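You operate a simulated robot arm through the tools that you are given. There is no shell and no other tool. Be economical: measure what you need, move in short steps, check, and stop when the job is done.

You run a simulated two-armed robot. Do the job below in one go: nothing can be reset, and whatever is moved stays where it is left.

## Task
Pump 50 ml of oil into the glass of the oil pump.
Fine: oil tap open first; work the plunger with the pump held steady with the other hand; spill nothing; tap closed; then stand the pump on the blue mat. Set down upright: oil pump.

Only the result counts: the job must be done as asked and must still hold three seconds after the hand-in. Knocking over, shifting, dropping, spilling or breaking anything else fails it.

## Robot
Two 7-joint arms with two-finger parallel grippers on one trunk, on a base that drives. Base frame: it is fixed to the floor where the robot stands at the start and does not move with it; the origin is under the middle of the robot, x ahead of it, y to its left, z up; the surface under the hand at the start is at about z = 80. Units: cm, degrees, N and s.
The left shoulder is at the start at [7, 13, 116.2], the right one opposite. With the tool pointing down near the work surface each hand reaches from about 10 to 50 cm from the robot's upright axis, wherever it stands, measured 20 degrees to its own side. Places, roughly: blue mat [60, -50, 80]; oil tap lever [50, 0, 90]; pump plunger [60, 0, 80]. Payload 1.57 kg a hand.
Tool frame (each hand has its own): the origin (TCP) lies between the finger pads and is the grasp point; the fingertips stand 3 cm ahead of it; z points along the fingers, y is the line along which they close. The gripper opens to 8 cm. The fingers are 1.7 cm wide and 1.2 cm thick; the gripper's body (4 by 8.2 cm) begins 8 cm behind the TCP.
Orientation is told as [roll, pitch, yaw] about the base's x, y, z axes, in that order, counted from this pose: with the fingers straight down and closing along the base's y, the tool's x points along the base's -x, its y along +y and its z along -z.

## Interface
- The arms move only by the tool nudge_tool. It takes "left_targets", "right_targets" or both (then of equal length, played together; a hand with none holds still); each is a list of rows, each a list of 6 numbers: the shift along the base's x, y, z in units of 50 mm (1.0 is 50 mm), then the turn, a rotation vector about the base's x, y, z in units of 4 degrees (1.0 is 4 degrees). In form: [[dx, dy, dz, wx, wy, wz], ...]. A call has 1 to 10 rows; each row shifts and turns the commanded pose from where the row before left it. "left_grip" and "right_grip" are, for a hand that has rows, the closure, from 0 (fully open) to 1 (shut), set as the call begins (left out, the last holds). A call with a number of a shift or a turn outside -1 to 1 is refused whole. Each row takes 0.2 s and may step no farther than 5 cm and 8.6 degrees from the row before; otherwise, or with a gripper value out of range, the whole call is refused. A pose out of reach is approached as far as the arm can. The call stops where the force on the tool passes 90 N (or 10 N more than at its start, if that is more) or the arm is blocked; 0.2 s more then pass. Each finger travels about 10.8 cm/s and halts on what it meets, pressing with about 20 N; the grip force reading is that of the motor and also rises with nothing between the fingers. The clock runs only during rows and for 0.2 s after the last one: add rows that do not move to give the fingers time. The reply holds the time, the measured pose of the TCP, the force on the tool along the base axes, the opening and the grip force, in the units named above and with some noise, with the torque about the TCP (base axes, N m) and any sound that the robot's microphone picked up.
- Cameras (640 x 400 px; columns grow to the right, rows downward): "scene" is now at [13.21, -2.02, 138.23]; the picture's right is [-0.23, -0.97, 0.00], its down [-0.64, 0.15, -0.75] and it looks along [0.73, -0.18, -0.66] (base axes); focal length 248 px, centre (320, 200). "left" rides on the left gripper at [7.2, 0.7, -12.2] in its tool frame; the picture's right is [-0.09, 1.00, 0.00], its down [-0.84, -0.08, -0.54] and it looks along [-0.54, -0.05, 0.84] (tool axes); focal length 238 px, centre (320, 200). "right" rides on the right gripper at [7.2, -0.7, -12.2] in its tool frame; the picture's right is [0.09, 1.00, 0.00], its down [-0.84, 0.08, -0.54] and it looks along [-0.54, 0.05, 0.84] (tool axes); focal length 238 px, centre (320, 200). There is no depth. A picture from a camera that has moved, and an enlarged one, comes with that camera's place and axes in the base frame and with its lens.
- snapshot(camera): a new picture of that camera. It takes no simulated time.
- lift_body(by): slides the trunk up (or, below 0, down) by that many cm; the arms and the scene camera ride with it, the base frame stays. It gives what a move gives, with no picture.
- steer(legs): drives the robot by 1 to 6 legs, each [ahead, left, turn to the left] in cm, cm and degrees, along the robot's own axes; the way and the turn of a leg run together, so that a leg with both is an arc; at most 150 cm and 180 degrees a leg. The arms and the cameras ride along, it lands a little off, and it stops where it bumps. It gives what a move gives.
- turn_head(pan, tilt): turns the head with the scene camera to pan (to the left, within 86 degrees either way) and tilt (down, from -29 to 69), counted from straight ahead of the robot. It gives what a move gives.
- inspect(camera, box): a new picture of the part [left, top, right, bottom] of that camera's present view, enlarged. It takes no simulated time.
- sign_off(): hands the job in; it is judged then, once.

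Go step by step. Nothing tells you exact positions but the pictures and the camera data: compare them with the known pose of the tool, close in by small moves and look again before you grip or let go. The budget is 120 turns and 88 pictures, counting those below and the enlarged ones. Unless the task says otherwise, let go and move clear before handing in, and close with one line.

The tools are called after "Call:" by a JSON object that holds its "name" and its "arguments". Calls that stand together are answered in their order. nudge_tool: Moves the arms, as the interface text tells. Its arguments: {"type":"object","properties":{"left_targets":{"type":"array","items":{"type":"array","items":{"type":"number"}}},"left_grip":{"type":"number"},"right_targets":{"type":"array","items":{"type":"array","items":{"type":"number"}}},"right_grip":{"type":"number"}},"required":[]} The other tools are called the same way: lift_body (by) slides the trunk up or down; steer (legs) drives the base; turn_head (pan, tilt) turns the head that bears the scene camera; snapshot (camera) takes a picture; inspect (camera, box) takes an enlarged picture of a part of a camera's view; sign_off () hands the job in.

At the start:

```text
clock: 0.0
left_eef_pos: [43.12, 14.36, 113.9]
left_orientation: [0.0, 0.1, 0.1]
left_wrist_force: [0.0, 0.4, -0.5]
left_ft_torque: [0.02, 0.0, 0.02]
left_opening: 8.02
left_gripper_force: 0.0
right_eef_pos: [42.61, -19.93, 116.37]
right_orientation: [0.0, -0.2, -0.1]
right_wrist_force: [-0.2, 0.5, -0.6]
right_ft_torque: [0.0, -0.02, 0.01]
right_opening: 8.01
right_gripper_force: 0.1
trunk travel left (down, up): [-80.0, 14.0]
robot x, y, heading: [0.22, 0.07, 0.1]
head pan, tilt: [-13.4, 41.0]
```

scene: 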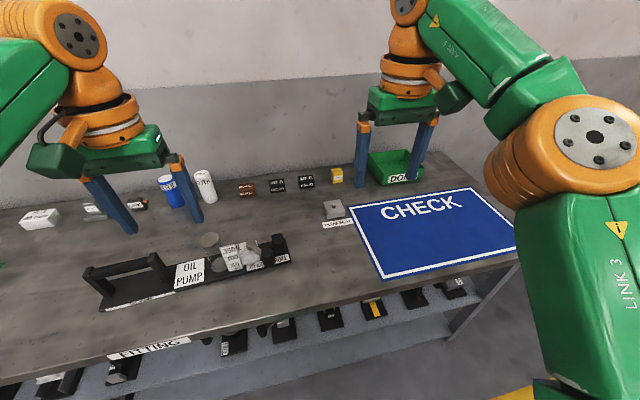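
right: 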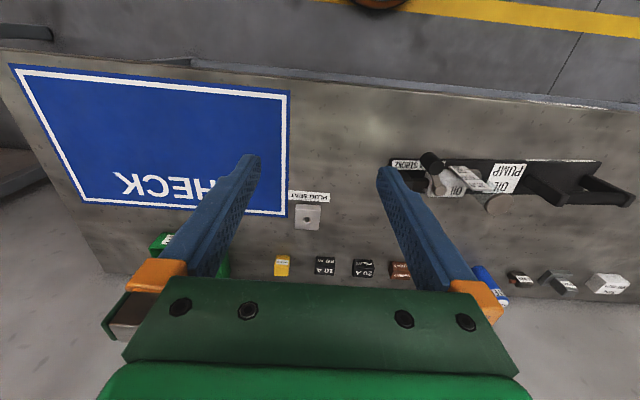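
left: 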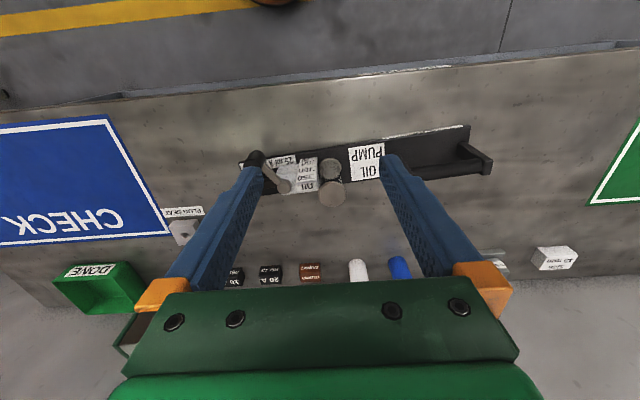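

I see the oil pump on the bench with a handle on its left, a label, and a tap-like part at its right. I'll take closer looks before moving.

Call:
{"name": "inspect", "arguments": {"camera": "scene", "box": [70, 210, 310, 330]}}

Call:
{"name": "inspect", "arguments": {"camera": "left", "box": [220, 100, 520, 240]}}

Call:
{"name": "inspect", "arguments": {"camera": "right", "box": [370, 130, 640, 270]}}

```text
2.67 times, centred on (190, 270) of scene
camera zoom: at [13.21, -2.02, 138.23], right [-0.23, -0.97, 0.0], down [-0.64, 0.15, -0.75], along [0.73, -0.18, -0.66], focal length 660 px, centre (667, 13)
```

zoom: 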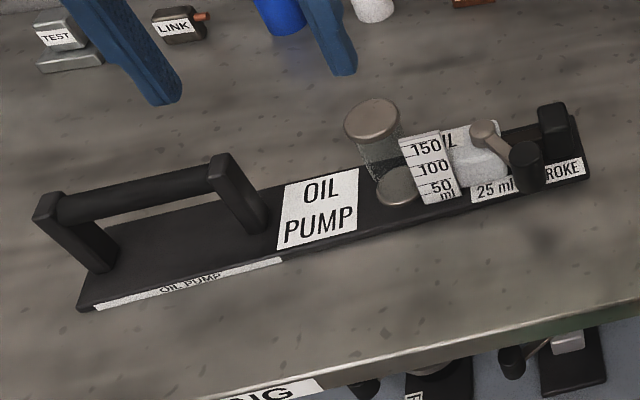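

```text
2.13 times, centred on (370, 170) of left
camera zoom: at [35.98, 15.04, 125.96], right [0.09, 1.0, 0.0], down [0.84, -0.08, 0.54], along [0.54, -0.05, -0.84], focal length 508 px, centre (213, 264)
```

zoom: 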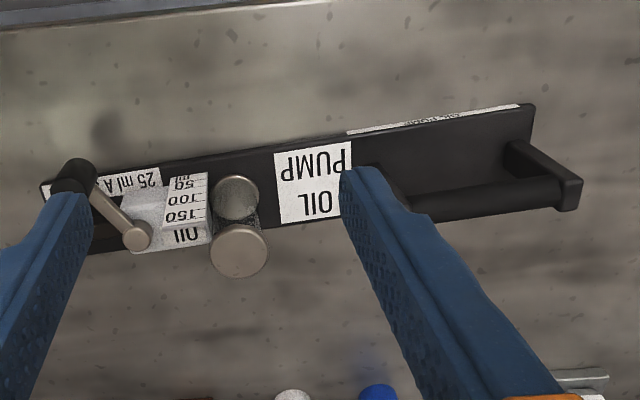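

```text
2.37 times, centred on (505, 200) of right
camera zoom: at [35.56, -20.55, 128.56], right [-0.09, 1.0, 0.0], down [0.84, 0.08, 0.54], along [0.54, 0.05, -0.84], focal length 565 px, centre (-118, 200)
```

zoom: 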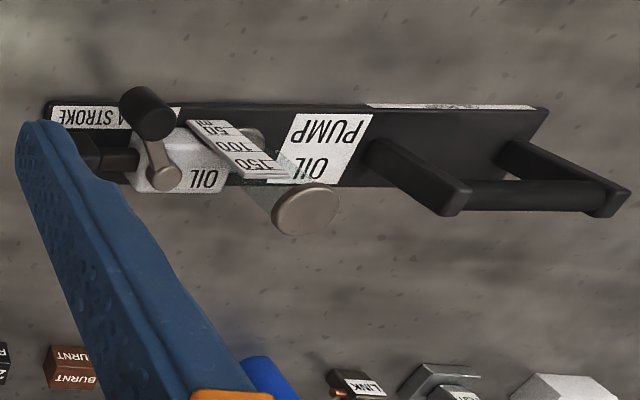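

The pump lies along y with carry handle at the left, glass in the middle, and tap and plunger at the right end. I'll shift the left arm aside and bring the right camera closer for a better view.

Call:
{"name": "nudge_tool", "arguments": {"left_targets": [[-0.5, 0.8, 0, 0, 0, 0], [-0.5, 0.8, 0, 0, 0, 0], [0, 0.8, 0, 0, 0, 0]], "right_targets": [[-0.8, 0.5, 0, 0, 0, 0], [-0.8, 0.5, -0.5, 0, 0, 0], [0, 0.8, -0.5, 0, 0, 0]]}}

Call:
{"name": "snapshot", "arguments": {"camera": "right"}}

Call:
{"name": "snapshot", "arguments": {"camera": "scene"}}

```text
refused: row 2 steps farther than a row can; nothing moved
```

```text
81 pictures are left
camera right: at [35.56, -20.55, 128.56], right [-0.09, 1.0, 0.0], down [0.84, 0.08, 0.54], along [0.54, 0.05, -0.84], focal length 238 px, centre (320, 200)
```

right: 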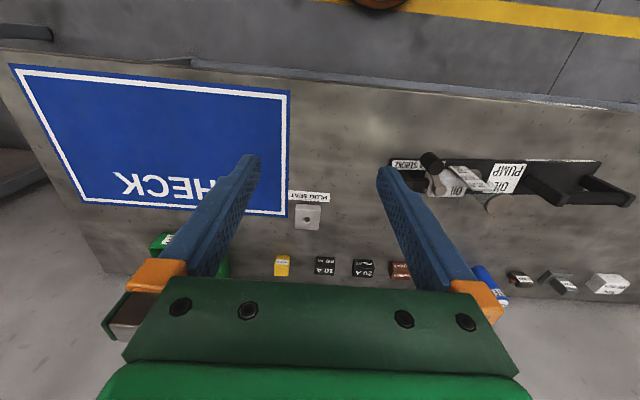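

```text
80 pictures are left
camera scene: at [13.21, -2.02, 138.23], right [-0.23, -0.97, 0.0], down [-0.64, 0.15, -0.75], along [0.73, -0.18, -0.66], focal length 248 px, centre (320, 200)
```

scene: 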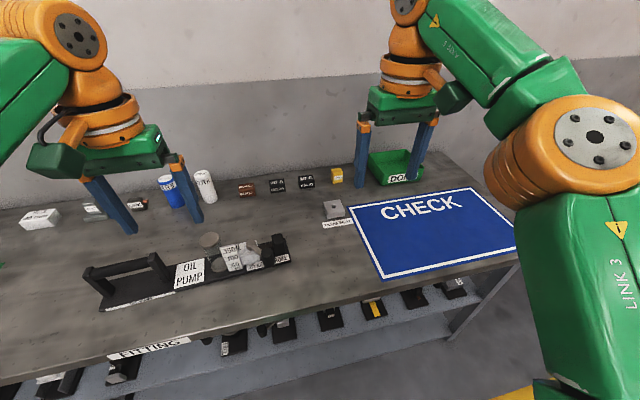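

Nothing moved: a step was over 5 cm. I repeat it with smaller rows.

Call:
{"name": "nudge_tool", "arguments": {"left_targets": [[-0.4, 0.8, 0, 0, 0, 0], [-0.4, 0.8, 0, 0, 0, 0], [0, 0.8, 0, 0, 0, 0], [0, 0, 0, 0, 0, 0], [0, 0, 0, 0, 0, 0]], "right_targets": [[-0.7, 0.5, 0, 0, 0, 0], [-0.7, 0.5, 0, 0, 0, 0], [0, 0.8, -0.5, 0, 0, 0], [0, 0.8, -0.5, 0, 0, 0], [0, 0, 0, 0, 0, 0]]}}

Call:
{"name": "snapshot", "arguments": {"camera": "right"}}

Call:
{"name": "inspect", "arguments": {"camera": "scene", "box": [160, 200, 310, 300]}}

```text
clock: 1.2
left_eef_pos: [39.11, 26.29, 113.97]
left_orientation: [0.1, 0.1, 0.1]
left_wrist_force: [-0.5, -0.3, -0.6]
left_ft_torque: [0.01, -0.01, 0.0]
left_opening: 8.04
left_gripper_force: 0.0
right_eef_pos: [35.43, -6.92, 111.65]
right_orientation: [0.0, -0.1, -0.1]
right_wrist_force: [-0.1, -0.1, -0.3]
right_ft_torque: [0.01, -0.01, -0.03]
right_opening: 8.01
right_gripper_force: 0.0
trunk travel left (down, up): [-80.0, 14.0]
robot x, y, heading: [0.22, 0.19, -0.2]
head pan, tilt: [-13.4, 41.0]
```

```text
79 pictures are left
camera right: at [28.39, -7.5, 123.65], right [-0.09, 1.0, 0.0], down [0.84, 0.08, 0.54], along [0.54, 0.05, -0.84], focal length 238 px, centre (320, 200)
```

right: 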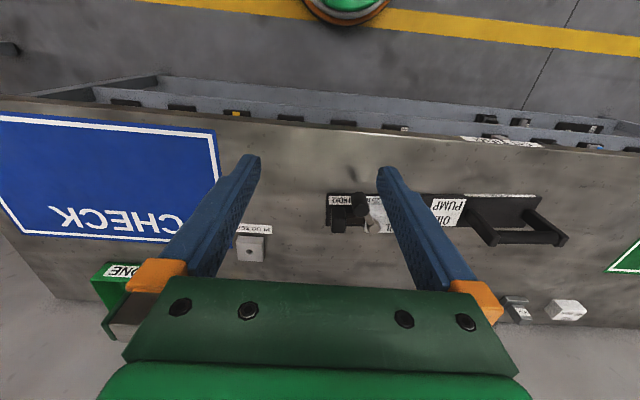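

```text
4.00 times, centred on (235, 250) of scene
camera zoom: at [13.06, -2.09, 138.24], right [-0.23, -0.97, 0.0], down [-0.64, 0.15, -0.76], along [0.73, -0.17, -0.66], focal length 990 px, centre (660, 0)
```

zoom: 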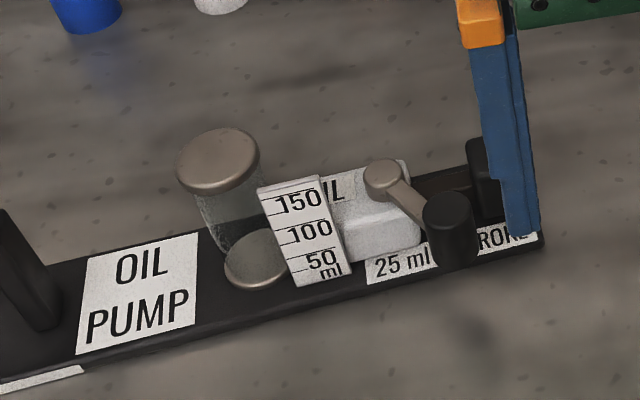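

Call:
{"name": "inspect", "arguments": {"camera": "right", "box": [310, 170, 430, 250]}}

Call:
{"name": "inspect", "arguments": {"camera": "left", "box": [60, 120, 480, 280]}}

```text
5.00 times, centred on (370, 210) of right
camera zoom: at [28.39, -7.5, 123.65], right [-0.09, 1.0, 0.0], down [0.84, 0.08, 0.54], along [0.54, 0.05, -0.84], focal length 1192 px, centre (70, 150)
```

zoom: 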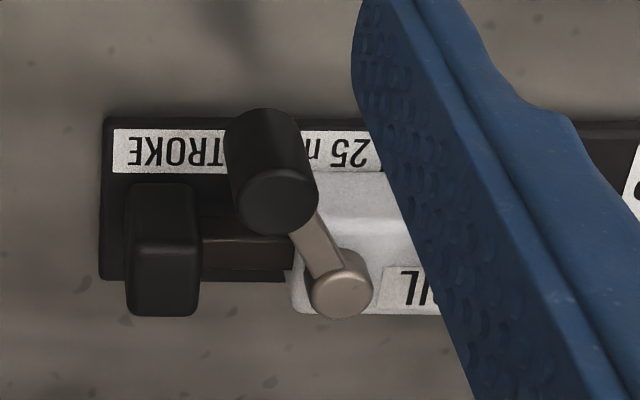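

```text
1.52 times, centred on (270, 200) of left
camera zoom: at [31.81, 27.0, 126.01], right [0.09, 1.0, 0.0], down [0.84, -0.08, 0.54], along [0.54, -0.05, -0.84], focal length 363 px, centre (396, 200)
```

zoom: 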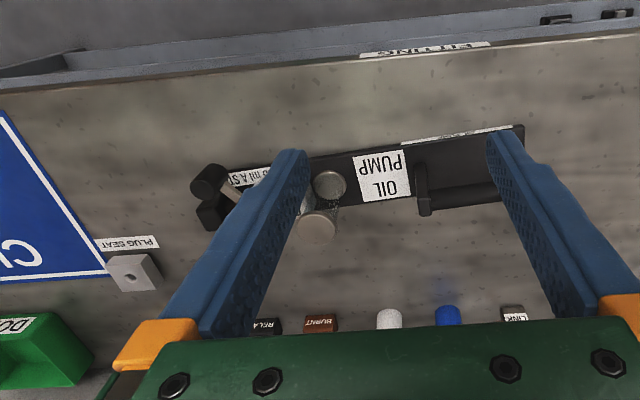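

Plunger knob is near (57,-1,88 top), lever knob near (52,2,89 top), its pivot about (57,6,87). I move the right camera closer to read the tap.

Call:
{"name": "nudge_tool", "arguments": {"right_targets": [[0.5, 0.2, -0.6, 0, 0, 0], [0.5, 0.2, -0.6, 0, 0, 0], [0.5, 0.2, -0.6, 0, 0, 0], [0.2, 0.1, -0.5, 0, 0, 0], [0, 0, 0, 0, 0, 0]]}}

Call:
{"name": "snapshot", "arguments": {"camera": "right"}}

```text
clock: 2.4
left_eef_pos: [39.11, 26.21, 113.91]
left_orientation: [0.0, 0.0, 0.2]
left_wrist_force: [0.1, -0.3, -0.7]
left_ft_torque: [0.0, 0.0, 0.01]
left_opening: 7.99
left_gripper_force: 0.0
right_eef_pos: [44.16, -3.44, 100.01]
right_orientation: [0.0, -0.1, -0.1]
right_wrist_force: [0.1, -0.9, -0.4]
right_ft_torque: [-0.01, -0.02, -0.02]
right_opening: 7.99
right_gripper_force: 0.0
trunk travel left (down, up): [-80.0, 14.0]
robot x, y, heading: [-0.1, 0.17, 0.0]
head pan, tilt: [-13.4, 41.0]
```

```text
75 pictures are left
camera right: at [37.05, -4.08, 112.06], right [-0.09, 1.0, 0.0], down [0.84, 0.08, 0.54], along [0.54, 0.05, -0.84], focal length 238 px, centre (320, 200)
```

right: 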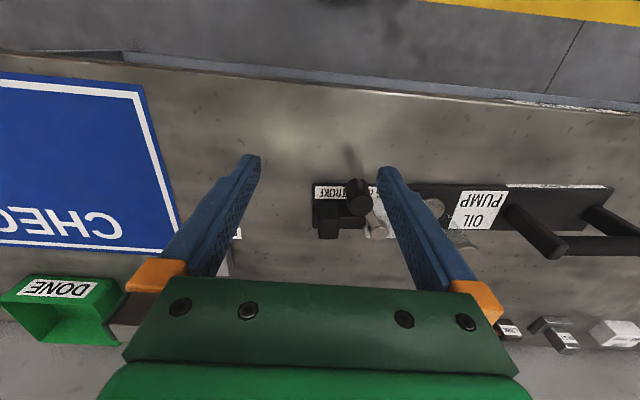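

Call:
{"name": "inspect", "arguments": {"camera": "right", "box": [300, 170, 396, 250]}}

Call:
{"name": "inspect", "arguments": {"camera": "scene", "box": [200, 210, 304, 280]}}

```text
5.00 times, centred on (348, 210) of right
camera zoom: at [37.05, -4.08, 112.06], right [-0.09, 1.0, 0.0], down [0.84, 0.08, 0.54], along [0.54, 0.05, -0.84], focal length 1192 px, centre (180, 150)
```

zoom: 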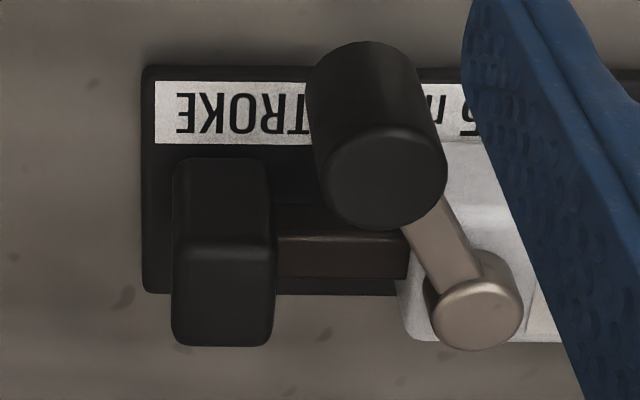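

```text
5.71 times, centred on (252, 245) of scene
camera zoom: at [13.18, -2.03, 138.23], right [-0.23, -0.97, 0.0], down [-0.64, 0.15, -0.75], along [0.73, -0.18, -0.66], focal length 1415 px, centre (709, -57)
```

zoom: 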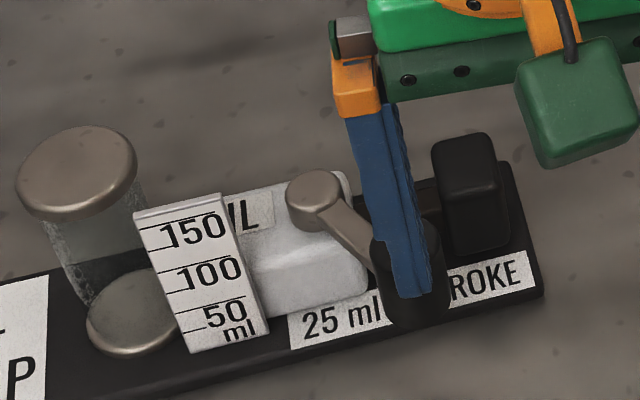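

The plunger is a horizontal rod along y with a black block at its -y end; the lever turns about a vertical pin. I must drive nearer, so I look down to see the base's clearance to the bench.

Call:
{"name": "turn_head", "arguments": {"pan": 0, "tilt": 69}}

Call:
{"name": "snapshot", "arguments": {"camera": "scene"}}

```text
clock: 3.3
left_eef_pos: [39.23, 26.29, 113.93]
left_orientation: [-0.1, 0.2, 0.0]
left_wrist_force: [0.6, 0.3, 0.2]
left_ft_torque: [0.02, 0.02, 0.02]
left_opening: 8.01
left_gripper_force: 0.1
right_eef_pos: [44.02, -3.5, 99.99]
right_orientation: [0.0, -0.1, -0.1]
right_wrist_force: [0.7, -0.5, -0.4]
right_ft_torque: [-0.03, 0.01, 0.01]
right_opening: 8.02
right_gripper_force: 0.0
trunk travel left (down, up): [-80.0, 14.0]
robot x, y, heading: [-0.65, -0.02, -0.0]
head pan, tilt: [0.0, 68.8]
```

```text
72 pictures are left
camera scene: at [10.61, -0.05, 134.77], right [0.0, -1.0, 0.0], down [-0.93, 0.0, -0.36], along [0.36, 0.0, -0.93], focal length 248 px, centre (320, 200)
```

scene: 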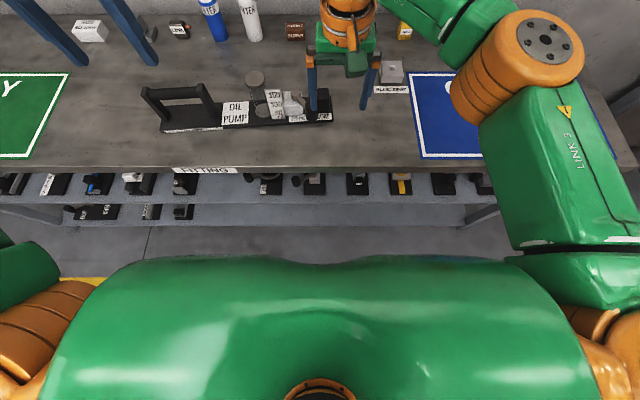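

Bench edge is at x≈40 and the base front seems behind x≈31. I raise the right hand and drive ahead 15 and left 10.

Call:
{"name": "nudge_tool", "arguments": {"right_targets": [[-0.5, -0.5, 0.6, 0, 0, 0], [-0.5, -0.5, 0.6, 0, 0, 0], [0, 0, 0, 0, 0, 0]]}}

Call:
{"name": "steer", "arguments": {"legs": [[7, 10, 0], [8, 0, 0]]}}

Call:
{"name": "snapshot", "arguments": {"camera": "scene"}}

```text
clock: 4.1
left_eef_pos: [39.18, 26.34, 113.88]
left_orientation: [-0.1, 0.0, 0.0]
left_wrist_force: [0.5, -0.1, 0.1]
left_ft_torque: [0.0, 0.01, 0.0]
left_opening: 8.0
left_gripper_force: 0.0
right_eef_pos: [39.17, -8.34, 105.86]
right_orientation: [-0.2, 0.0, -0.1]
right_wrist_force: [-0.2, -0.5, 1.2]
right_ft_torque: [-0.02, 0.02, -0.01]
right_opening: 7.99
right_gripper_force: 0.1
trunk travel left (down, up): [-80.0, 14.0]
robot x, y, heading: [0.03, 0.13, 0.2]
head pan, tilt: [0.0, 68.8]
```

```text
clock: 6.0
left_eef_pos: [53.49, 36.35, 114.22]
left_orientation: [0.0, -0.3, 0.1]
left_wrist_force: [0.4, -0.7, 0.3]
left_ft_torque: [0.0, -0.03, 0.0]
left_opening: 7.99
left_gripper_force: 0.0
right_eef_pos: [53.56, 1.52, 106.26]
right_orientation: [0.0, -0.3, -0.1]
right_wrist_force: [-0.9, 0.8, 0.4]
right_ft_torque: [0.0, -0.02, 0.0]
right_opening: 7.98
right_gripper_force: 0.0
trunk travel left (down, up): [-80.0, 14.0]
robot x, y, heading: [15.24, 10.07, -0.1]
head pan, tilt: [0.0, 68.8]
```

```text
71 pictures are left
camera scene: at [24.88, 9.9, 134.82], right [0.0, -1.0, 0.0], down [-0.93, 0.0, -0.37], along [0.37, 0.0, -0.93], focal length 248 px, centre (320, 200)
```

scene: 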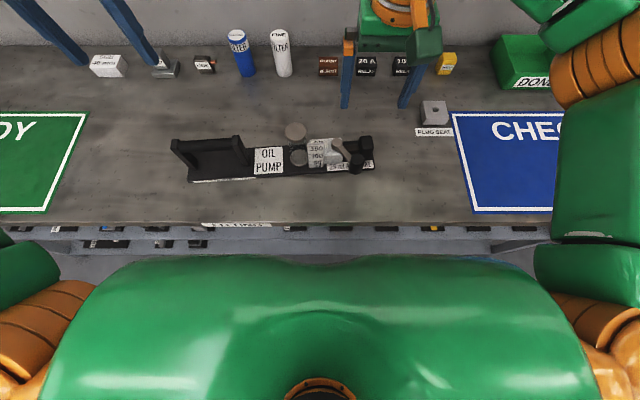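

Call:
{"name": "inspect", "arguments": {"camera": "scene", "box": [160, 110, 400, 200]}}

Call:
{"name": "inspect", "arguments": {"camera": "scene", "box": [270, 110, 390, 185]}}

```text
2.67 times, centred on (280, 155) of scene
camera zoom: at [24.88, 9.9, 134.82], right [0.0, -1.0, 0.0], down [-0.93, 0.0, -0.37], along [0.37, 0.0, -0.93], focal length 660 px, centre (427, 320)
```

zoom: 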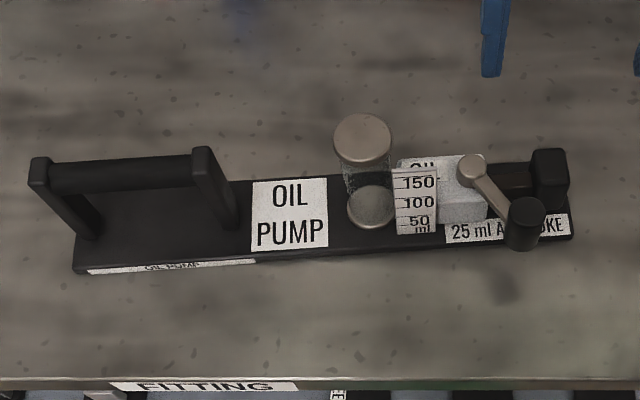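

```text
5.33 times, centred on (330, 148) of scene
camera zoom: at [24.88, 9.9, 134.82], right [0.0, -1.0, 0.0], down [-0.93, 0.0, -0.37], along [0.37, 0.0, -0.93], focal length 1320 px, centre (267, 480)
```

zoom: 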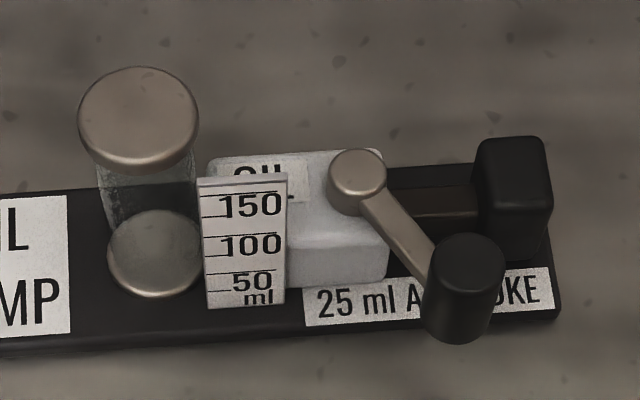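

Call:
{"name": "snapshot", "arguments": {"camera": "left"}}

Call:
{"name": "snapshot", "arguments": {"camera": "right"}}

```text
68 pictures are left
camera left: at [46.27, 37.02, 126.14], right [0.09, 1.0, 0.0], down [0.83, -0.08, 0.55], along [0.54, -0.05, -0.84], focal length 238 px, centre (320, 200)
```

left: 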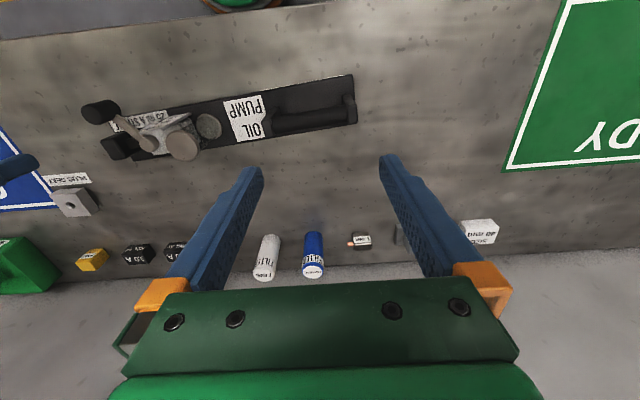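

```text
67 pictures are left
camera right: at [46.44, 0.92, 118.17], right [-0.09, 1.0, 0.0], down [0.83, 0.08, 0.55], along [0.55, 0.05, -0.84], focal length 238 px, centre (320, 200)
```

right: 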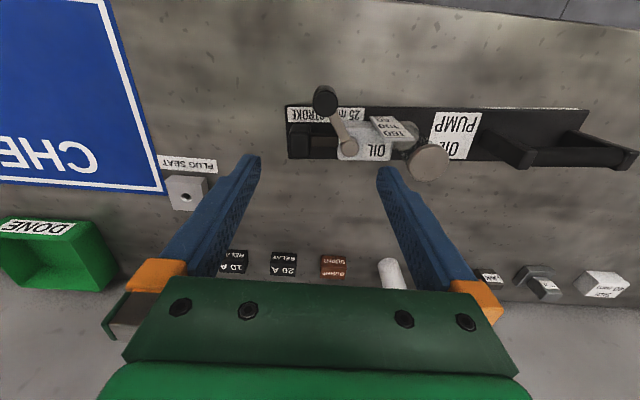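

Call:
{"name": "inspect", "arguments": {"camera": "left", "box": [260, 60, 370, 150]}}

Call:
{"name": "inspect", "arguments": {"camera": "right", "box": [280, 75, 460, 190]}}

```text
4.44 times, centred on (315, 105) of left
camera zoom: at [46.27, 37.02, 126.14], right [0.09, 1.0, 0.0], down [0.83, -0.08, 0.55], along [0.54, -0.05, -0.84], focal length 1059 px, centre (342, 622)
```

zoom: 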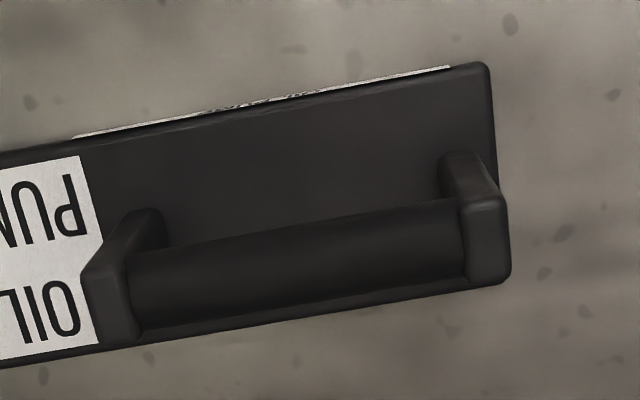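

```text
3.48 times, centred on (370, 132) of right
camera zoom: at [46.44, 0.92, 118.17], right [-0.09, 1.0, 0.0], down [0.83, 0.08, 0.55], along [0.55, 0.05, -0.84], focal length 829 px, centre (146, 435)
```

zoom: 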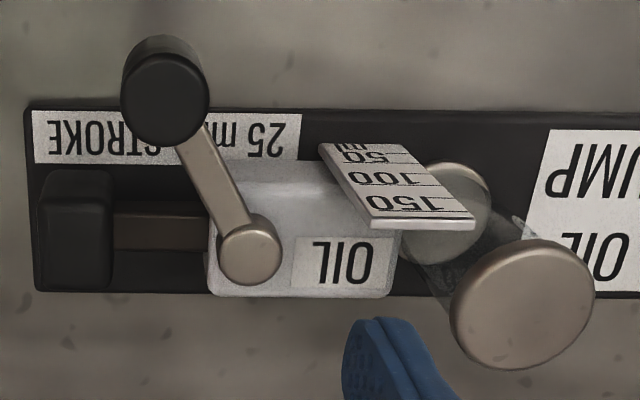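

The handle bar centre is about (55.6, 34.5, 89), running along y tilted ~4.5°. I turn the left gripper to close across it and the right one to straddle the lever knob, both staying high.

Call:
{"name": "nudge_tool", "arguments": {"left_targets": [[0.04, -0.04, -0.2, 0, 0, -1], [0.04, -0.04, -0.2, 0, 0, -1], [0.04, -0.04, -0.2, 0, 0, -1], [0.04, -0.04, -0.2, 0, 0, -1], [0.04, -0.04, -0.2, 0, 0, -1], [0.04, -0.04, -0.2, 0, 0, -1], [0.04, -0.04, -0.2, 0, 0, -1], [0.04, -0.04, -0.2, 0, 0, -1], [0.04, -0.04, -0.2, 0, 0, -1], [0.04, -0.01, -0.2, 0, 0, -1]], "right_targets": [[-0.03, 0.01, -0.1, 0, 0, 0.925], [-0.03, 0.01, -0.1, 0, 0, 0.925], [-0.03, 0.01, -0.1, 0, 0, 0.925], [-0.03, 0.01, -0.1, 0, 0, 0.925], [-0.03, 0.01, -0.1, 0, 0, 0.925], [-0.03, 0.01, -0.1, 0, 0, 0.925], [-0.03, 0.01, -0.1, 0, 0, 0.925], [-0.03, 0.01, -0.1, 0, 0, 0.925], [-0.03, 0.01, -0.1, 0, 0, 0.925], [-0.03, 0.01, -0.1, 0, 0, 0.925]]}}

Call:
{"name": "nudge_tool", "arguments": {"left_targets": [[0, 0, 0, 0, 0, -1], [0, 0, 0, 0, 0, -1], [0, 0, 0, 0, 0, -1], [0, 0, 0, 0, 0, -1], [0, 0, 0, 0, 0, -1], [0, 0, 0, 0, 0, -1], [0, 0, 0, 0, 0, -1], [0, 0, 0, 0, 0, -1], [0, 0, 0, 0, 0, -1], [0, 0, 0, 0, 0, -1]]}}

Call:
{"name": "nudge_tool", "arguments": {"left_targets": [[0, 0, 0, 0, 0, -1], [0, 0, 0, 0, 0, -0.35], [0, 0, 0, 0, 0, 0]]}}

Call:
{"name": "snapshot", "arguments": {"camera": "left"}}

Call:
{"name": "snapshot", "arguments": {"camera": "right"}}

Call:
{"name": "snapshot", "arguments": {"camera": "scene"}}

```text
clock: 8.2
left_eef_pos: [56.13, 34.5, 103.84]
left_orientation: [0.0, 0.0, -40.0]
left_wrist_force: [-0.3, 0.9, -0.2]
left_ft_torque: [-0.03, 0.03, 0.01]
left_opening: 7.99
left_gripper_force: 0.1
right_eef_pos: [52.63, 2.13, 100.88]
right_orientation: [0.1, -0.1, 37.0]
right_wrist_force: [0.9, -0.1, -0.1]
right_ft_torque: [-0.01, 0.0, -0.01]
right_opening: 8.0
right_gripper_force: 0.0
trunk travel left (down, up): [-80.0, 14.0]
robot x, y, heading: [14.9, 10.01, 0.2]
head pan, tilt: [0.0, 68.8]
```

```text
clock: 10.4
left_eef_pos: [56.03, 34.47, 103.89]
left_orientation: [0.1, 0.0, -79.9]
left_wrist_force: [0.2, 0.5, 0.3]
left_ft_torque: [0.01, 0.02, 0.0]
left_opening: 8.01
left_gripper_force: 0.1
right_eef_pos: [52.53, 2.02, 100.84]
right_orientation: [-0.1, -0.1, 37.0]
right_wrist_force: [-0.1, -0.3, -0.7]
right_ft_torque: [-0.01, 0.02, 0.0]
right_opening: 8.0
right_gripper_force: 0.1
trunk travel left (down, up): [-80.0, 14.0]
robot x, y, heading: [15.05, 9.71, 0.0]
head pan, tilt: [0.0, 68.8]
```

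```text
clock: 11.2
left_eef_pos: [56.05, 34.42, 103.89]
left_orientation: [0.0, 0.0, -85.3]
left_wrist_force: [0.3, -0.4, 0.2]
left_ft_torque: [0.0, 0.0, -0.02]
left_opening: 7.98
left_gripper_force: 0.1
right_eef_pos: [52.59, 2.05, 100.88]
right_orientation: [0.0, -0.1, 36.8]
right_wrist_force: [0.0, 0.3, 0.5]
right_ft_torque: [-0.03, -0.01, 0.02]
right_opening: 8.0
right_gripper_force: 0.0
trunk travel left (down, up): [-80.0, 14.0]
robot x, y, heading: [15.37, 10.06, 0.2]
head pan, tilt: [0.0, 68.8]
```

```text
64 pictures are left
camera left: at [56.14, 41.76, 115.96], right [1.0, -0.01, 0.0], down [-0.01, -0.84, 0.54], along [-0.01, -0.54, -0.84], focal length 238 px, centre (320, 200)
```

left: 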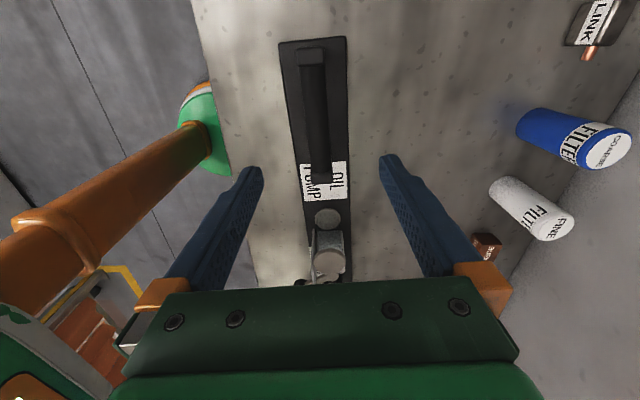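

```text
63 pictures are left
camera right: at [47.33, -2.76, 113.03], right [-0.67, 0.74, 0.0], down [0.62, 0.56, 0.54], along [0.4, 0.36, -0.84], focal length 238 px, centre (320, 200)
```

right: 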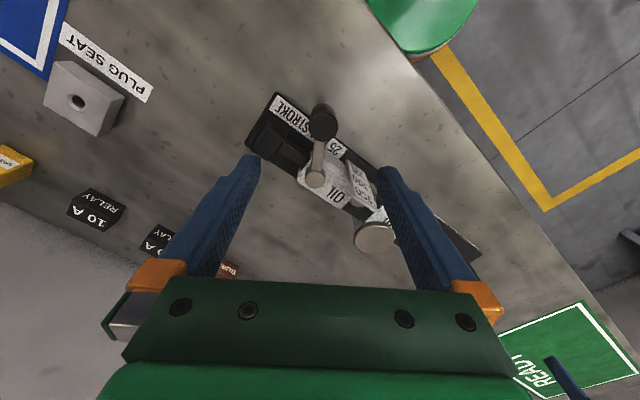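

```text
62 pictures are left
camera scene: at [25.52, 9.95, 134.76], right [0.0, -1.0, 0.0], down [-0.93, 0.0, -0.36], along [0.36, 0.0, -0.93], focal length 248 px, centre (320, 200)
```

scene: 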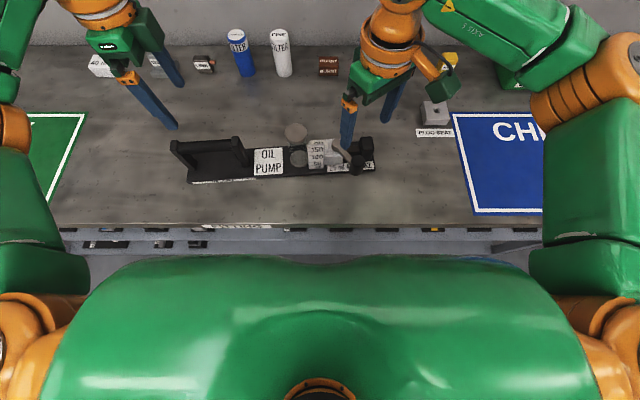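

Call:
{"name": "nudge_tool", "arguments": {"left_targets": [[-0.1, 0, -0.6, 0, 0, 0], [0, 0, -0.6, 0, 0, 0], [0, 0, -0.6, 0, 0, 0], [0, 0, -0.6, 0, 0, 0], [0, 0, -0.58, 0, 0, 0], [0, 0, 0, 0, 0, 0]]}}

Call:
{"name": "snapshot", "arguments": {"camera": "left"}}

Call:
{"name": "inspect", "arguments": {"camera": "right", "box": [240, 80, 400, 260]}}

Call:
{"name": "inspect", "arguments": {"camera": "scene", "box": [150, 60, 400, 200]}}

```text
clock: 12.6
left_eef_pos: [55.57, 34.5, 88.89]
left_orientation: [0.0, -0.1, -85.3]
left_wrist_force: [-0.2, -0.4, -0.1]
left_ft_torque: [-0.02, -0.02, 0.0]
left_opening: 8.03
left_gripper_force: 0.0
right_eef_pos: [52.49, 2.0, 100.89]
right_orientation: [0.0, -0.2, 36.8]
right_wrist_force: [-0.4, -0.3, 0.1]
right_ft_torque: [-0.01, 0.0, -0.02]
right_opening: 7.99
right_gripper_force: 0.0
trunk travel left (down, up): [-80.0, 14.0]
robot x, y, heading: [15.12, 10.01, 0.1]
head pan, tilt: [0.0, 68.8]
```

```text
61 pictures are left
camera left: at [55.61, 41.74, 101.01], right [1.0, -0.01, 0.0], down [-0.01, -0.84, 0.54], along [-0.01, -0.54, -0.84], focal length 238 px, centre (320, 200)
```

left: 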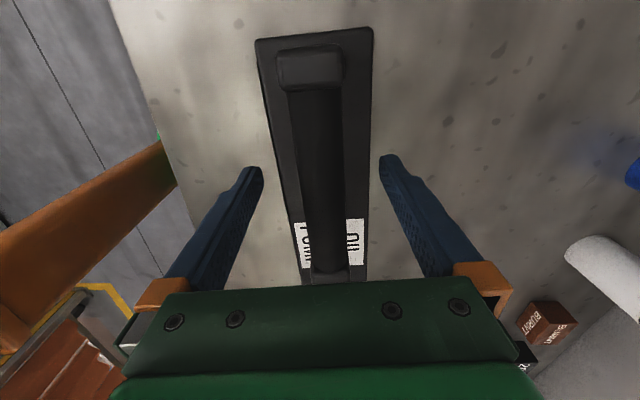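

```text
2.22 times, centred on (320, 170) of right
camera zoom: at [47.32, -2.77, 113.03], right [-0.67, 0.74, 0.0], down [0.62, 0.56, 0.54], along [0.4, 0.37, -0.84], focal length 530 px, centre (320, 267)
```

zoom: 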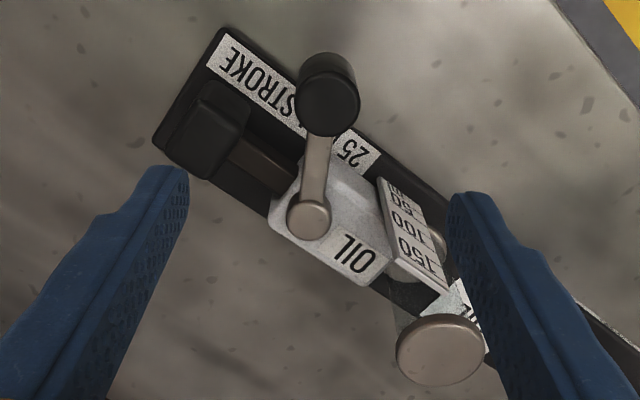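

```text
2.56 times, centred on (275, 130) of scene
camera zoom: at [25.51, 9.94, 134.76], right [0.0, -1.0, 0.0], down [-0.93, 0.0, -0.36], along [0.36, 0.0, -0.93], focal length 634 px, centre (435, 379)
```

zoom: 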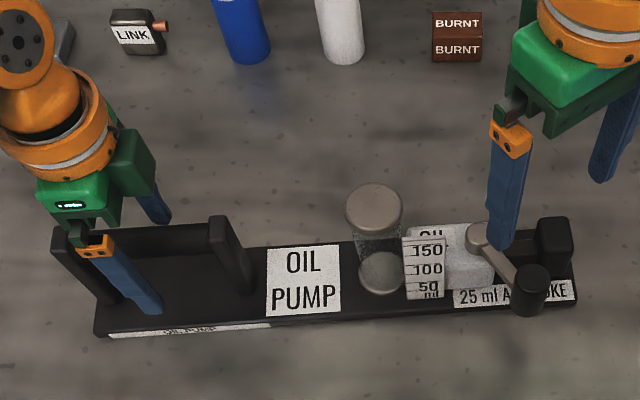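

The left fingers straddle the bar, so I close on it. The right hand pre-closes to ~4.4 cm and turns back to 17° so it clears the plunger block beside the knob.

Call:
{"name": "nudge_tool", "arguments": {"left_targets": [[0, 0, 0, 0, 0, 0], [0, 0, 0, 0, 0, 0], [0, 0, 0, 0, 0, 0], [0, 0, 0, 0, 0, 0], [0, 0, 0, 0, 0, 0]], "left_grip": 1, "right_targets": [[-0.02, 0.01, 0, 0, 0, -1], [-0.02, 0.01, 0, 0, 0, -1], [-0.02, 0, 0, 0, 0, -1], [-0.02, 0, 0, 0, 0, -1], [0, 0, 0, 0, 0, -1]], "right_grip": 0.45}}

Call:
{"name": "nudge_tool", "arguments": {"right_targets": [[0, 0, -0.5, 0, 0, 0], [0, 0, -0.4, 0, 0, 0], [0, 0, -0.4, 0, 0, 0], [0, 0, 0, 0, 0, 0]]}}

Call:
{"name": "inspect", "arguments": {"camera": "right", "box": [200, 60, 440, 280]}}

Call:
{"name": "inspect", "arguments": {"camera": "scene", "box": [250, 80, 410, 200]}}

```text
clock: 13.8
left_eef_pos: [55.44, 34.44, 89.0]
left_orientation: [-0.2, 0.1, -85.3]
left_wrist_force: [-0.1, -0.1, -0.6]
left_ft_torque: [0.03, 0.0, 0.38]
left_opening: 2.55
left_gripper_force: 20.2
right_eef_pos: [52.12, 2.19, 100.85]
right_orientation: [-0.1, -0.1, 16.8]
right_wrist_force: [-0.2, -0.6, -0.5]
right_ft_torque: [-0.01, -0.03, 0.01]
right_opening: 4.4
right_gripper_force: 0.1
trunk travel left (down, up): [-80.0, 14.0]
robot x, y, heading: [14.48, 10.12, 0.0]
head pan, tilt: [0.0, 68.8]
```

```text
clock: 14.8
left_eef_pos: [55.64, 34.34, 89.04]
left_orientation: [-0.1, 0.0, -85.3]
left_wrist_force: [-0.8, -0.2, -0.5]
left_ft_torque: [0.04, 0.03, 0.35]
left_opening: 2.57
left_gripper_force: 20.2
right_eef_pos: [52.08, 2.23, 94.4]
right_orientation: [-0.1, -0.1, 16.9]
right_wrist_force: [-0.4, 0.5, 0.2]
right_ft_torque: [-0.02, -0.02, -0.01]
right_opening: 4.37
right_gripper_force: 0.1
trunk travel left (down, up): [-80.0, 14.0]
robot x, y, heading: [14.78, 10.34, 0.1]
head pan, tilt: [0.0, 68.8]
```

```text
1.82 times, centred on (320, 170) of right
camera zoom: at [45.64, -0.5, 106.51], right [-0.38, 0.93, 0.0], down [0.78, 0.32, 0.54], along [0.5, 0.21, -0.84], focal length 433 px, centre (320, 254)
```

zoom: 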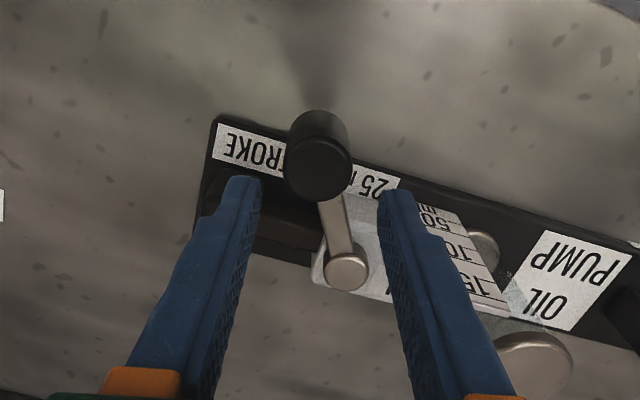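

```text
3.33 times, centred on (330, 140) of scene
camera zoom: at [25.54, 9.96, 134.76], right [0.0, -1.0, 0.0], down [-0.93, 0.0, -0.36], along [0.36, 0.0, -0.93], focal length 825 px, centre (287, 400)
```

zoom: 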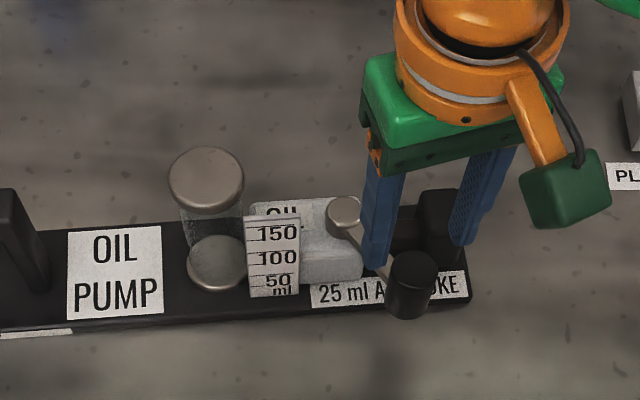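

The knob is right under the TCP. I descend and grip it.

Call:
{"name": "nudge_tool", "arguments": {"right_targets": [[0, 0, -0.5, 0, 0, 0], [0, 0, -0.5, 0, 0, 0], [0, 0, -0.4, 0, 0, 0], [0, 0, 0, 0, 0, 0]]}}

Call:
{"name": "nudge_tool", "arguments": {"right_targets": [[0, 0, 0, 0, 0, 0], [0, 0, 0, 0, 0, 0], [0, 0, 0, 0, 0, 0]], "right_grip": 1}}

Call:
{"name": "inspect", "arguments": {"camera": "right", "box": [200, 60, 440, 280]}}

```text
clock: 15.8
left_eef_pos: [55.48, 34.54, 88.95]
left_orientation: [-0.1, -0.1, -85.3]
left_wrist_force: [-0.2, 1.2, 0.8]
left_ft_torque: [0.01, 0.01, 0.33]
left_opening: 2.53
left_gripper_force: 20.0
right_eef_pos: [52.16, 2.14, 87.56]
right_orientation: [0.0, -0.1, 16.9]
right_wrist_force: [0.8, -0.1, -0.8]
right_ft_torque: [0.02, -0.04, -0.03]
right_opening: 4.38
right_gripper_force: 0.0
trunk travel left (down, up): [-80.0, 14.0]
robot x, y, heading: [15.05, 9.63, 0.0]
head pan, tilt: [0.0, 68.8]
```

```text
clock: 16.6
left_eef_pos: [55.56, 34.37, 88.94]
left_orientation: [0.1, 0.0, -85.3]
left_wrist_force: [0.9, 1.5, -0.2]
left_ft_torque: [0.05, 0.05, 0.32]
left_opening: 2.53
left_gripper_force: 19.3
right_eef_pos: [52.13, 2.07, 87.41]
right_orientation: [0.1, 0.0, 16.9]
right_wrist_force: [-1.5, -0.7, -0.8]
right_ft_torque: [-0.03, 0.03, 0.06]
right_opening: 2.91
right_gripper_force: 19.9
trunk travel left (down, up): [-80.0, 14.0]
robot x, y, heading: [14.94, 9.69, -0.2]
head pan, tilt: [0.0, 68.8]
```

```text
1.82 times, centred on (320, 170) of right
camera zoom: at [45.56, -0.56, 99.53], right [-0.38, 0.93, 0.0], down [0.78, 0.32, 0.54], along [0.5, 0.21, -0.84], focal length 433 px, centre (320, 254)
```

zoom: 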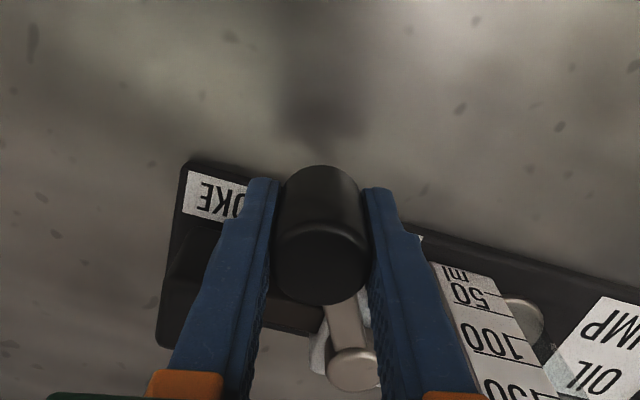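

Knob is held (2.9 cm). I probe the lever by turning it a few degrees clockwise (seen from above) about its pin at (57.7, 6.0).

Call:
{"name": "nudge_tool", "arguments": {"right_targets": [[-0.052, 0.079, 0, 0, 0, -1], [-0.046, 0.082, 0, 0, 0, -1], [0, 0, 0, 0, 0, 0]]}}

```text
clock: 17.4
left_eef_pos: [55.58, 34.36, 89.01]
left_orientation: [-0.1, 0.1, -85.3]
left_wrist_force: [-0.4, 0.6, 2.7]
left_ft_torque: [-0.01, 0.03, 0.37]
left_opening: 2.57
left_gripper_force: 20.4
right_eef_pos: [51.58, 2.99, 87.38]
right_orientation: [-0.1, 0.0, 9.0]
right_wrist_force: [-0.1, 1.4, 0.5]
right_ft_torque: [-0.09, 0.33, 0.11]
right_opening: 2.88
right_gripper_force: 20.1
trunk travel left (down, up): [-80.0, 14.0]
robot x, y, heading: [14.79, 10.14, -0.0]
head pan, tilt: [0.0, 68.8]
```

It turns freely. I continue in this direction and watch the force.

Call:
{"name": "nudge_tool", "arguments": {"right_targets": [[-0.039, 0.087, 0, 0, 0, -1], [-0.033, 0.089, 0, 0, 0, -1], [-0.027, 0.091, 0, 0, 0, -1], [-0.02, 0.093, 0, 0, 0, -1], [0, 0, 0, 0, 0, 0]]}}

Call:
{"name": "inspect", "arguments": {"camera": "scene", "box": [250, 80, 410, 200]}}

```text
clock: 18.6
left_eef_pos: [55.6, 34.3, 88.94]
left_orientation: [0.0, -0.1, -85.3]
left_wrist_force: [1.4, -2.8, 2.8]
left_ft_torque: [-0.02, 0.0, 0.35]
left_opening: 2.53
left_gripper_force: 20.7
right_eef_pos: [50.96, 4.89, 87.48]
right_orientation: [0.1, 0.0, -7.0]
right_wrist_force: [-1.7, 3.0, 0.5]
right_ft_torque: [0.03, -0.04, 0.2]
right_opening: 2.87
right_gripper_force: 19.7
trunk travel left (down, up): [-80.0, 14.0]
robot x, y, heading: [15.04, 9.79, -0.4]
head pan, tilt: [0.0, 68.8]
```

```text
3.33 times, centred on (330, 140) of scene
camera zoom: at [25.58, 9.94, 134.76], right [0.0, -1.0, 0.0], down [-0.93, 0.0, -0.36], along [0.36, 0.0, -0.93], focal length 825 px, centre (287, 400)
```

zoom: 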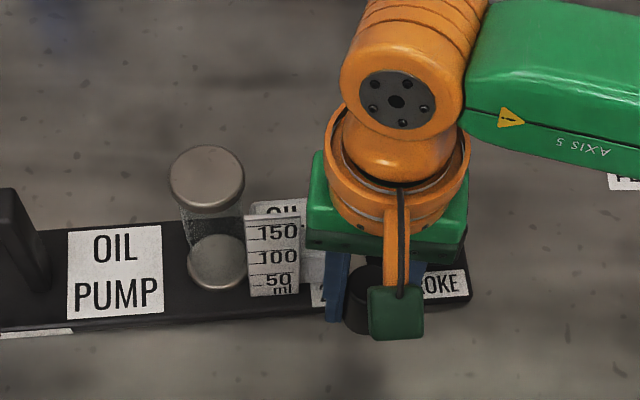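

Call:
{"name": "nudge_tool", "arguments": {"right_targets": [[-0.014, 0.094, 0, 0, 0, -1], [-0.007, 0.095, 0, 0, 0, -1], [0, 0.095, 0, 0, 0, -1], [0.007, 0.095, 0, 0, 0, -1], [0, 0, 0, 0, 0, 0]]}}

Call:
{"name": "snapshot", "arguments": {"camera": "right"}}

```text
clock: 19.8
left_eef_pos: [55.57, 34.48, 88.95]
left_orientation: [-0.1, 0.1, -85.3]
left_wrist_force: [3.8, -1.5, 0.4]
left_ft_torque: [0.0, -0.02, 0.39]
left_opening: 2.55
left_gripper_force: 20.1
right_eef_pos: [51.02, 6.63, 87.42]
right_orientation: [0.0, 0.0, -23.1]
right_wrist_force: [-3.1, 0.3, -0.1]
right_ft_torque: [-0.07, -0.11, 0.05]
right_opening: 2.89
right_gripper_force: 19.7
trunk travel left (down, up): [-80.0, 14.0]
robot x, y, heading: [14.97, 10.05, -0.2]
head pan, tilt: [0.0, 68.8]
```

```text
54 pictures are left
camera right: at [44.28, 8.93, 99.54], right [0.31, 0.95, 0.0], down [0.8, -0.26, 0.54], along [0.52, -0.17, -0.84], focal length 238 px, centre (320, 200)
```

right: 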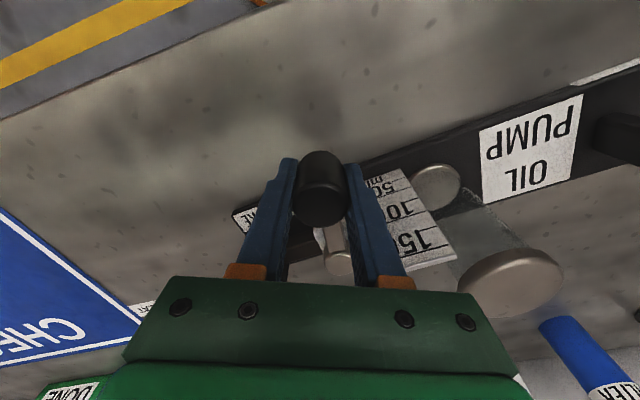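

Still turning freely with little force; clearance to the scale plate is fine. I go on.

Call:
{"name": "nudge_tool", "arguments": {"right_targets": [[0.006, 0.095, 0, 0, 0, -1], [0.016, 0.0935, 0, 0, 0, -1], [0.025, 0.092, 0, 0, 0, -1], [0.03, 0.09, 0, 0, 0, -1], [0, 0, 0, 0, 0, 0]]}}

Call:
{"name": "snapshot", "arguments": {"camera": "right"}}

```text
clock: 21.0
left_eef_pos: [55.61, 34.45, 89.02]
left_orientation: [-0.1, 0.0, -85.3]
left_wrist_force: [1.7, -2.3, 0.4]
left_ft_torque: [-0.06, -0.02, 0.33]
left_opening: 2.54
left_gripper_force: 20.1
right_eef_pos: [51.52, 8.55, 87.39]
right_orientation: [0.2, -0.1, -39.2]
right_wrist_force: [-0.8, 1.0, 5.3]
right_ft_torque: [0.06, 0.02, 0.08]
right_opening: 2.89
right_gripper_force: 19.9
trunk travel left (down, up): [-80.0, 14.0]
robot x, y, heading: [14.98, 10.18, 0.2]
head pan, tilt: [0.0, 68.8]
```

```text
53 pictures are left
camera right: at [45.58, 12.64, 99.53], right [0.56, 0.83, 0.0], down [0.7, -0.47, 0.54], along [0.45, -0.3, -0.84], focal length 238 px, centre (320, 200)
```

right: 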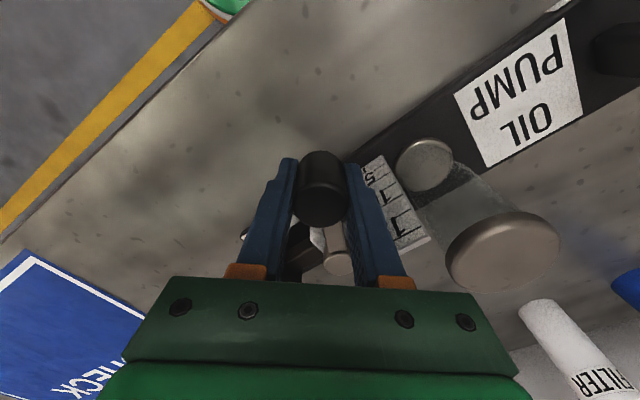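

Call:
{"name": "inspect", "arguments": {"camera": "right", "box": [240, 130, 440, 290]}}

Call:
{"name": "inspect", "arguments": {"camera": "scene", "box": [250, 80, 410, 200]}}

```text
2.50 times, centred on (340, 210) of right
camera zoom: at [45.58, 12.64, 99.53], right [0.56, 0.83, 0.0], down [0.7, -0.47, 0.54], along [0.45, -0.3, -0.84], focal length 596 px, centre (270, 175)
```

zoom: 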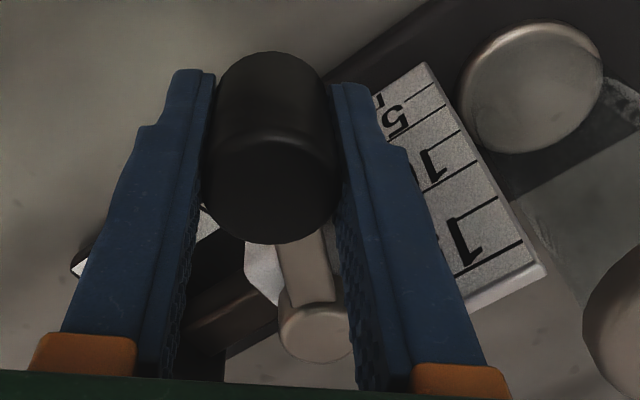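

```text
3.33 times, centred on (330, 140) of scene
camera zoom: at [25.56, 9.92, 134.76], right [0.0, -1.0, 0.0], down [-0.93, 0.0, -0.36], along [0.36, 0.0, -0.93], focal length 825 px, centre (287, 400)
```

zoom: 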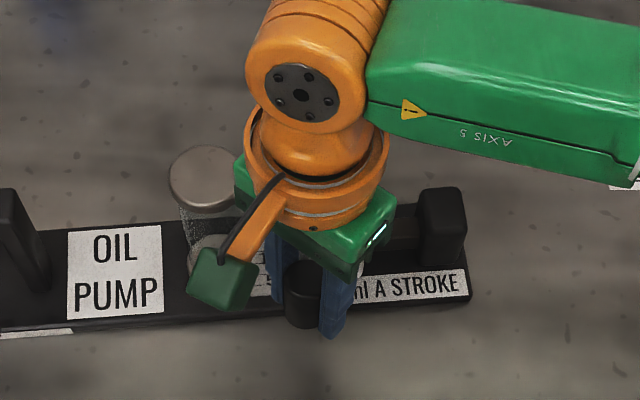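

Call:
{"name": "nudge_tool", "arguments": {"right_targets": [[0.038, 0.086, 0.04, 0, 0, -0.5], [0.045, 0.082, 0, 0, 0, -0.5], [0, 0, 0, 0, 0, 0]]}}

```text
clock: 21.8
left_eef_pos: [55.74, 34.58, 89.0]
left_orientation: [0.1, 0.5, -85.1]
left_wrist_force: [8.2, 26.4, 5.1]
left_ft_torque: [0.01, -0.04, 0.55]
left_opening: 2.56
left_gripper_force: 20.1
right_eef_pos: [51.89, 9.2, 87.62]
right_orientation: [-0.3, -0.2, -43.2]
right_wrist_force: [-7.2, -27.8, 0.2]
right_ft_torque: [0.31, 0.12, 0.28]
right_opening: 2.91
right_gripper_force: 19.8
trunk travel left (down, up): [-80.0, 14.0]
robot x, y, heading: [15.31, 9.68, -0.1]
head pan, tilt: [0.0, 68.8]
```

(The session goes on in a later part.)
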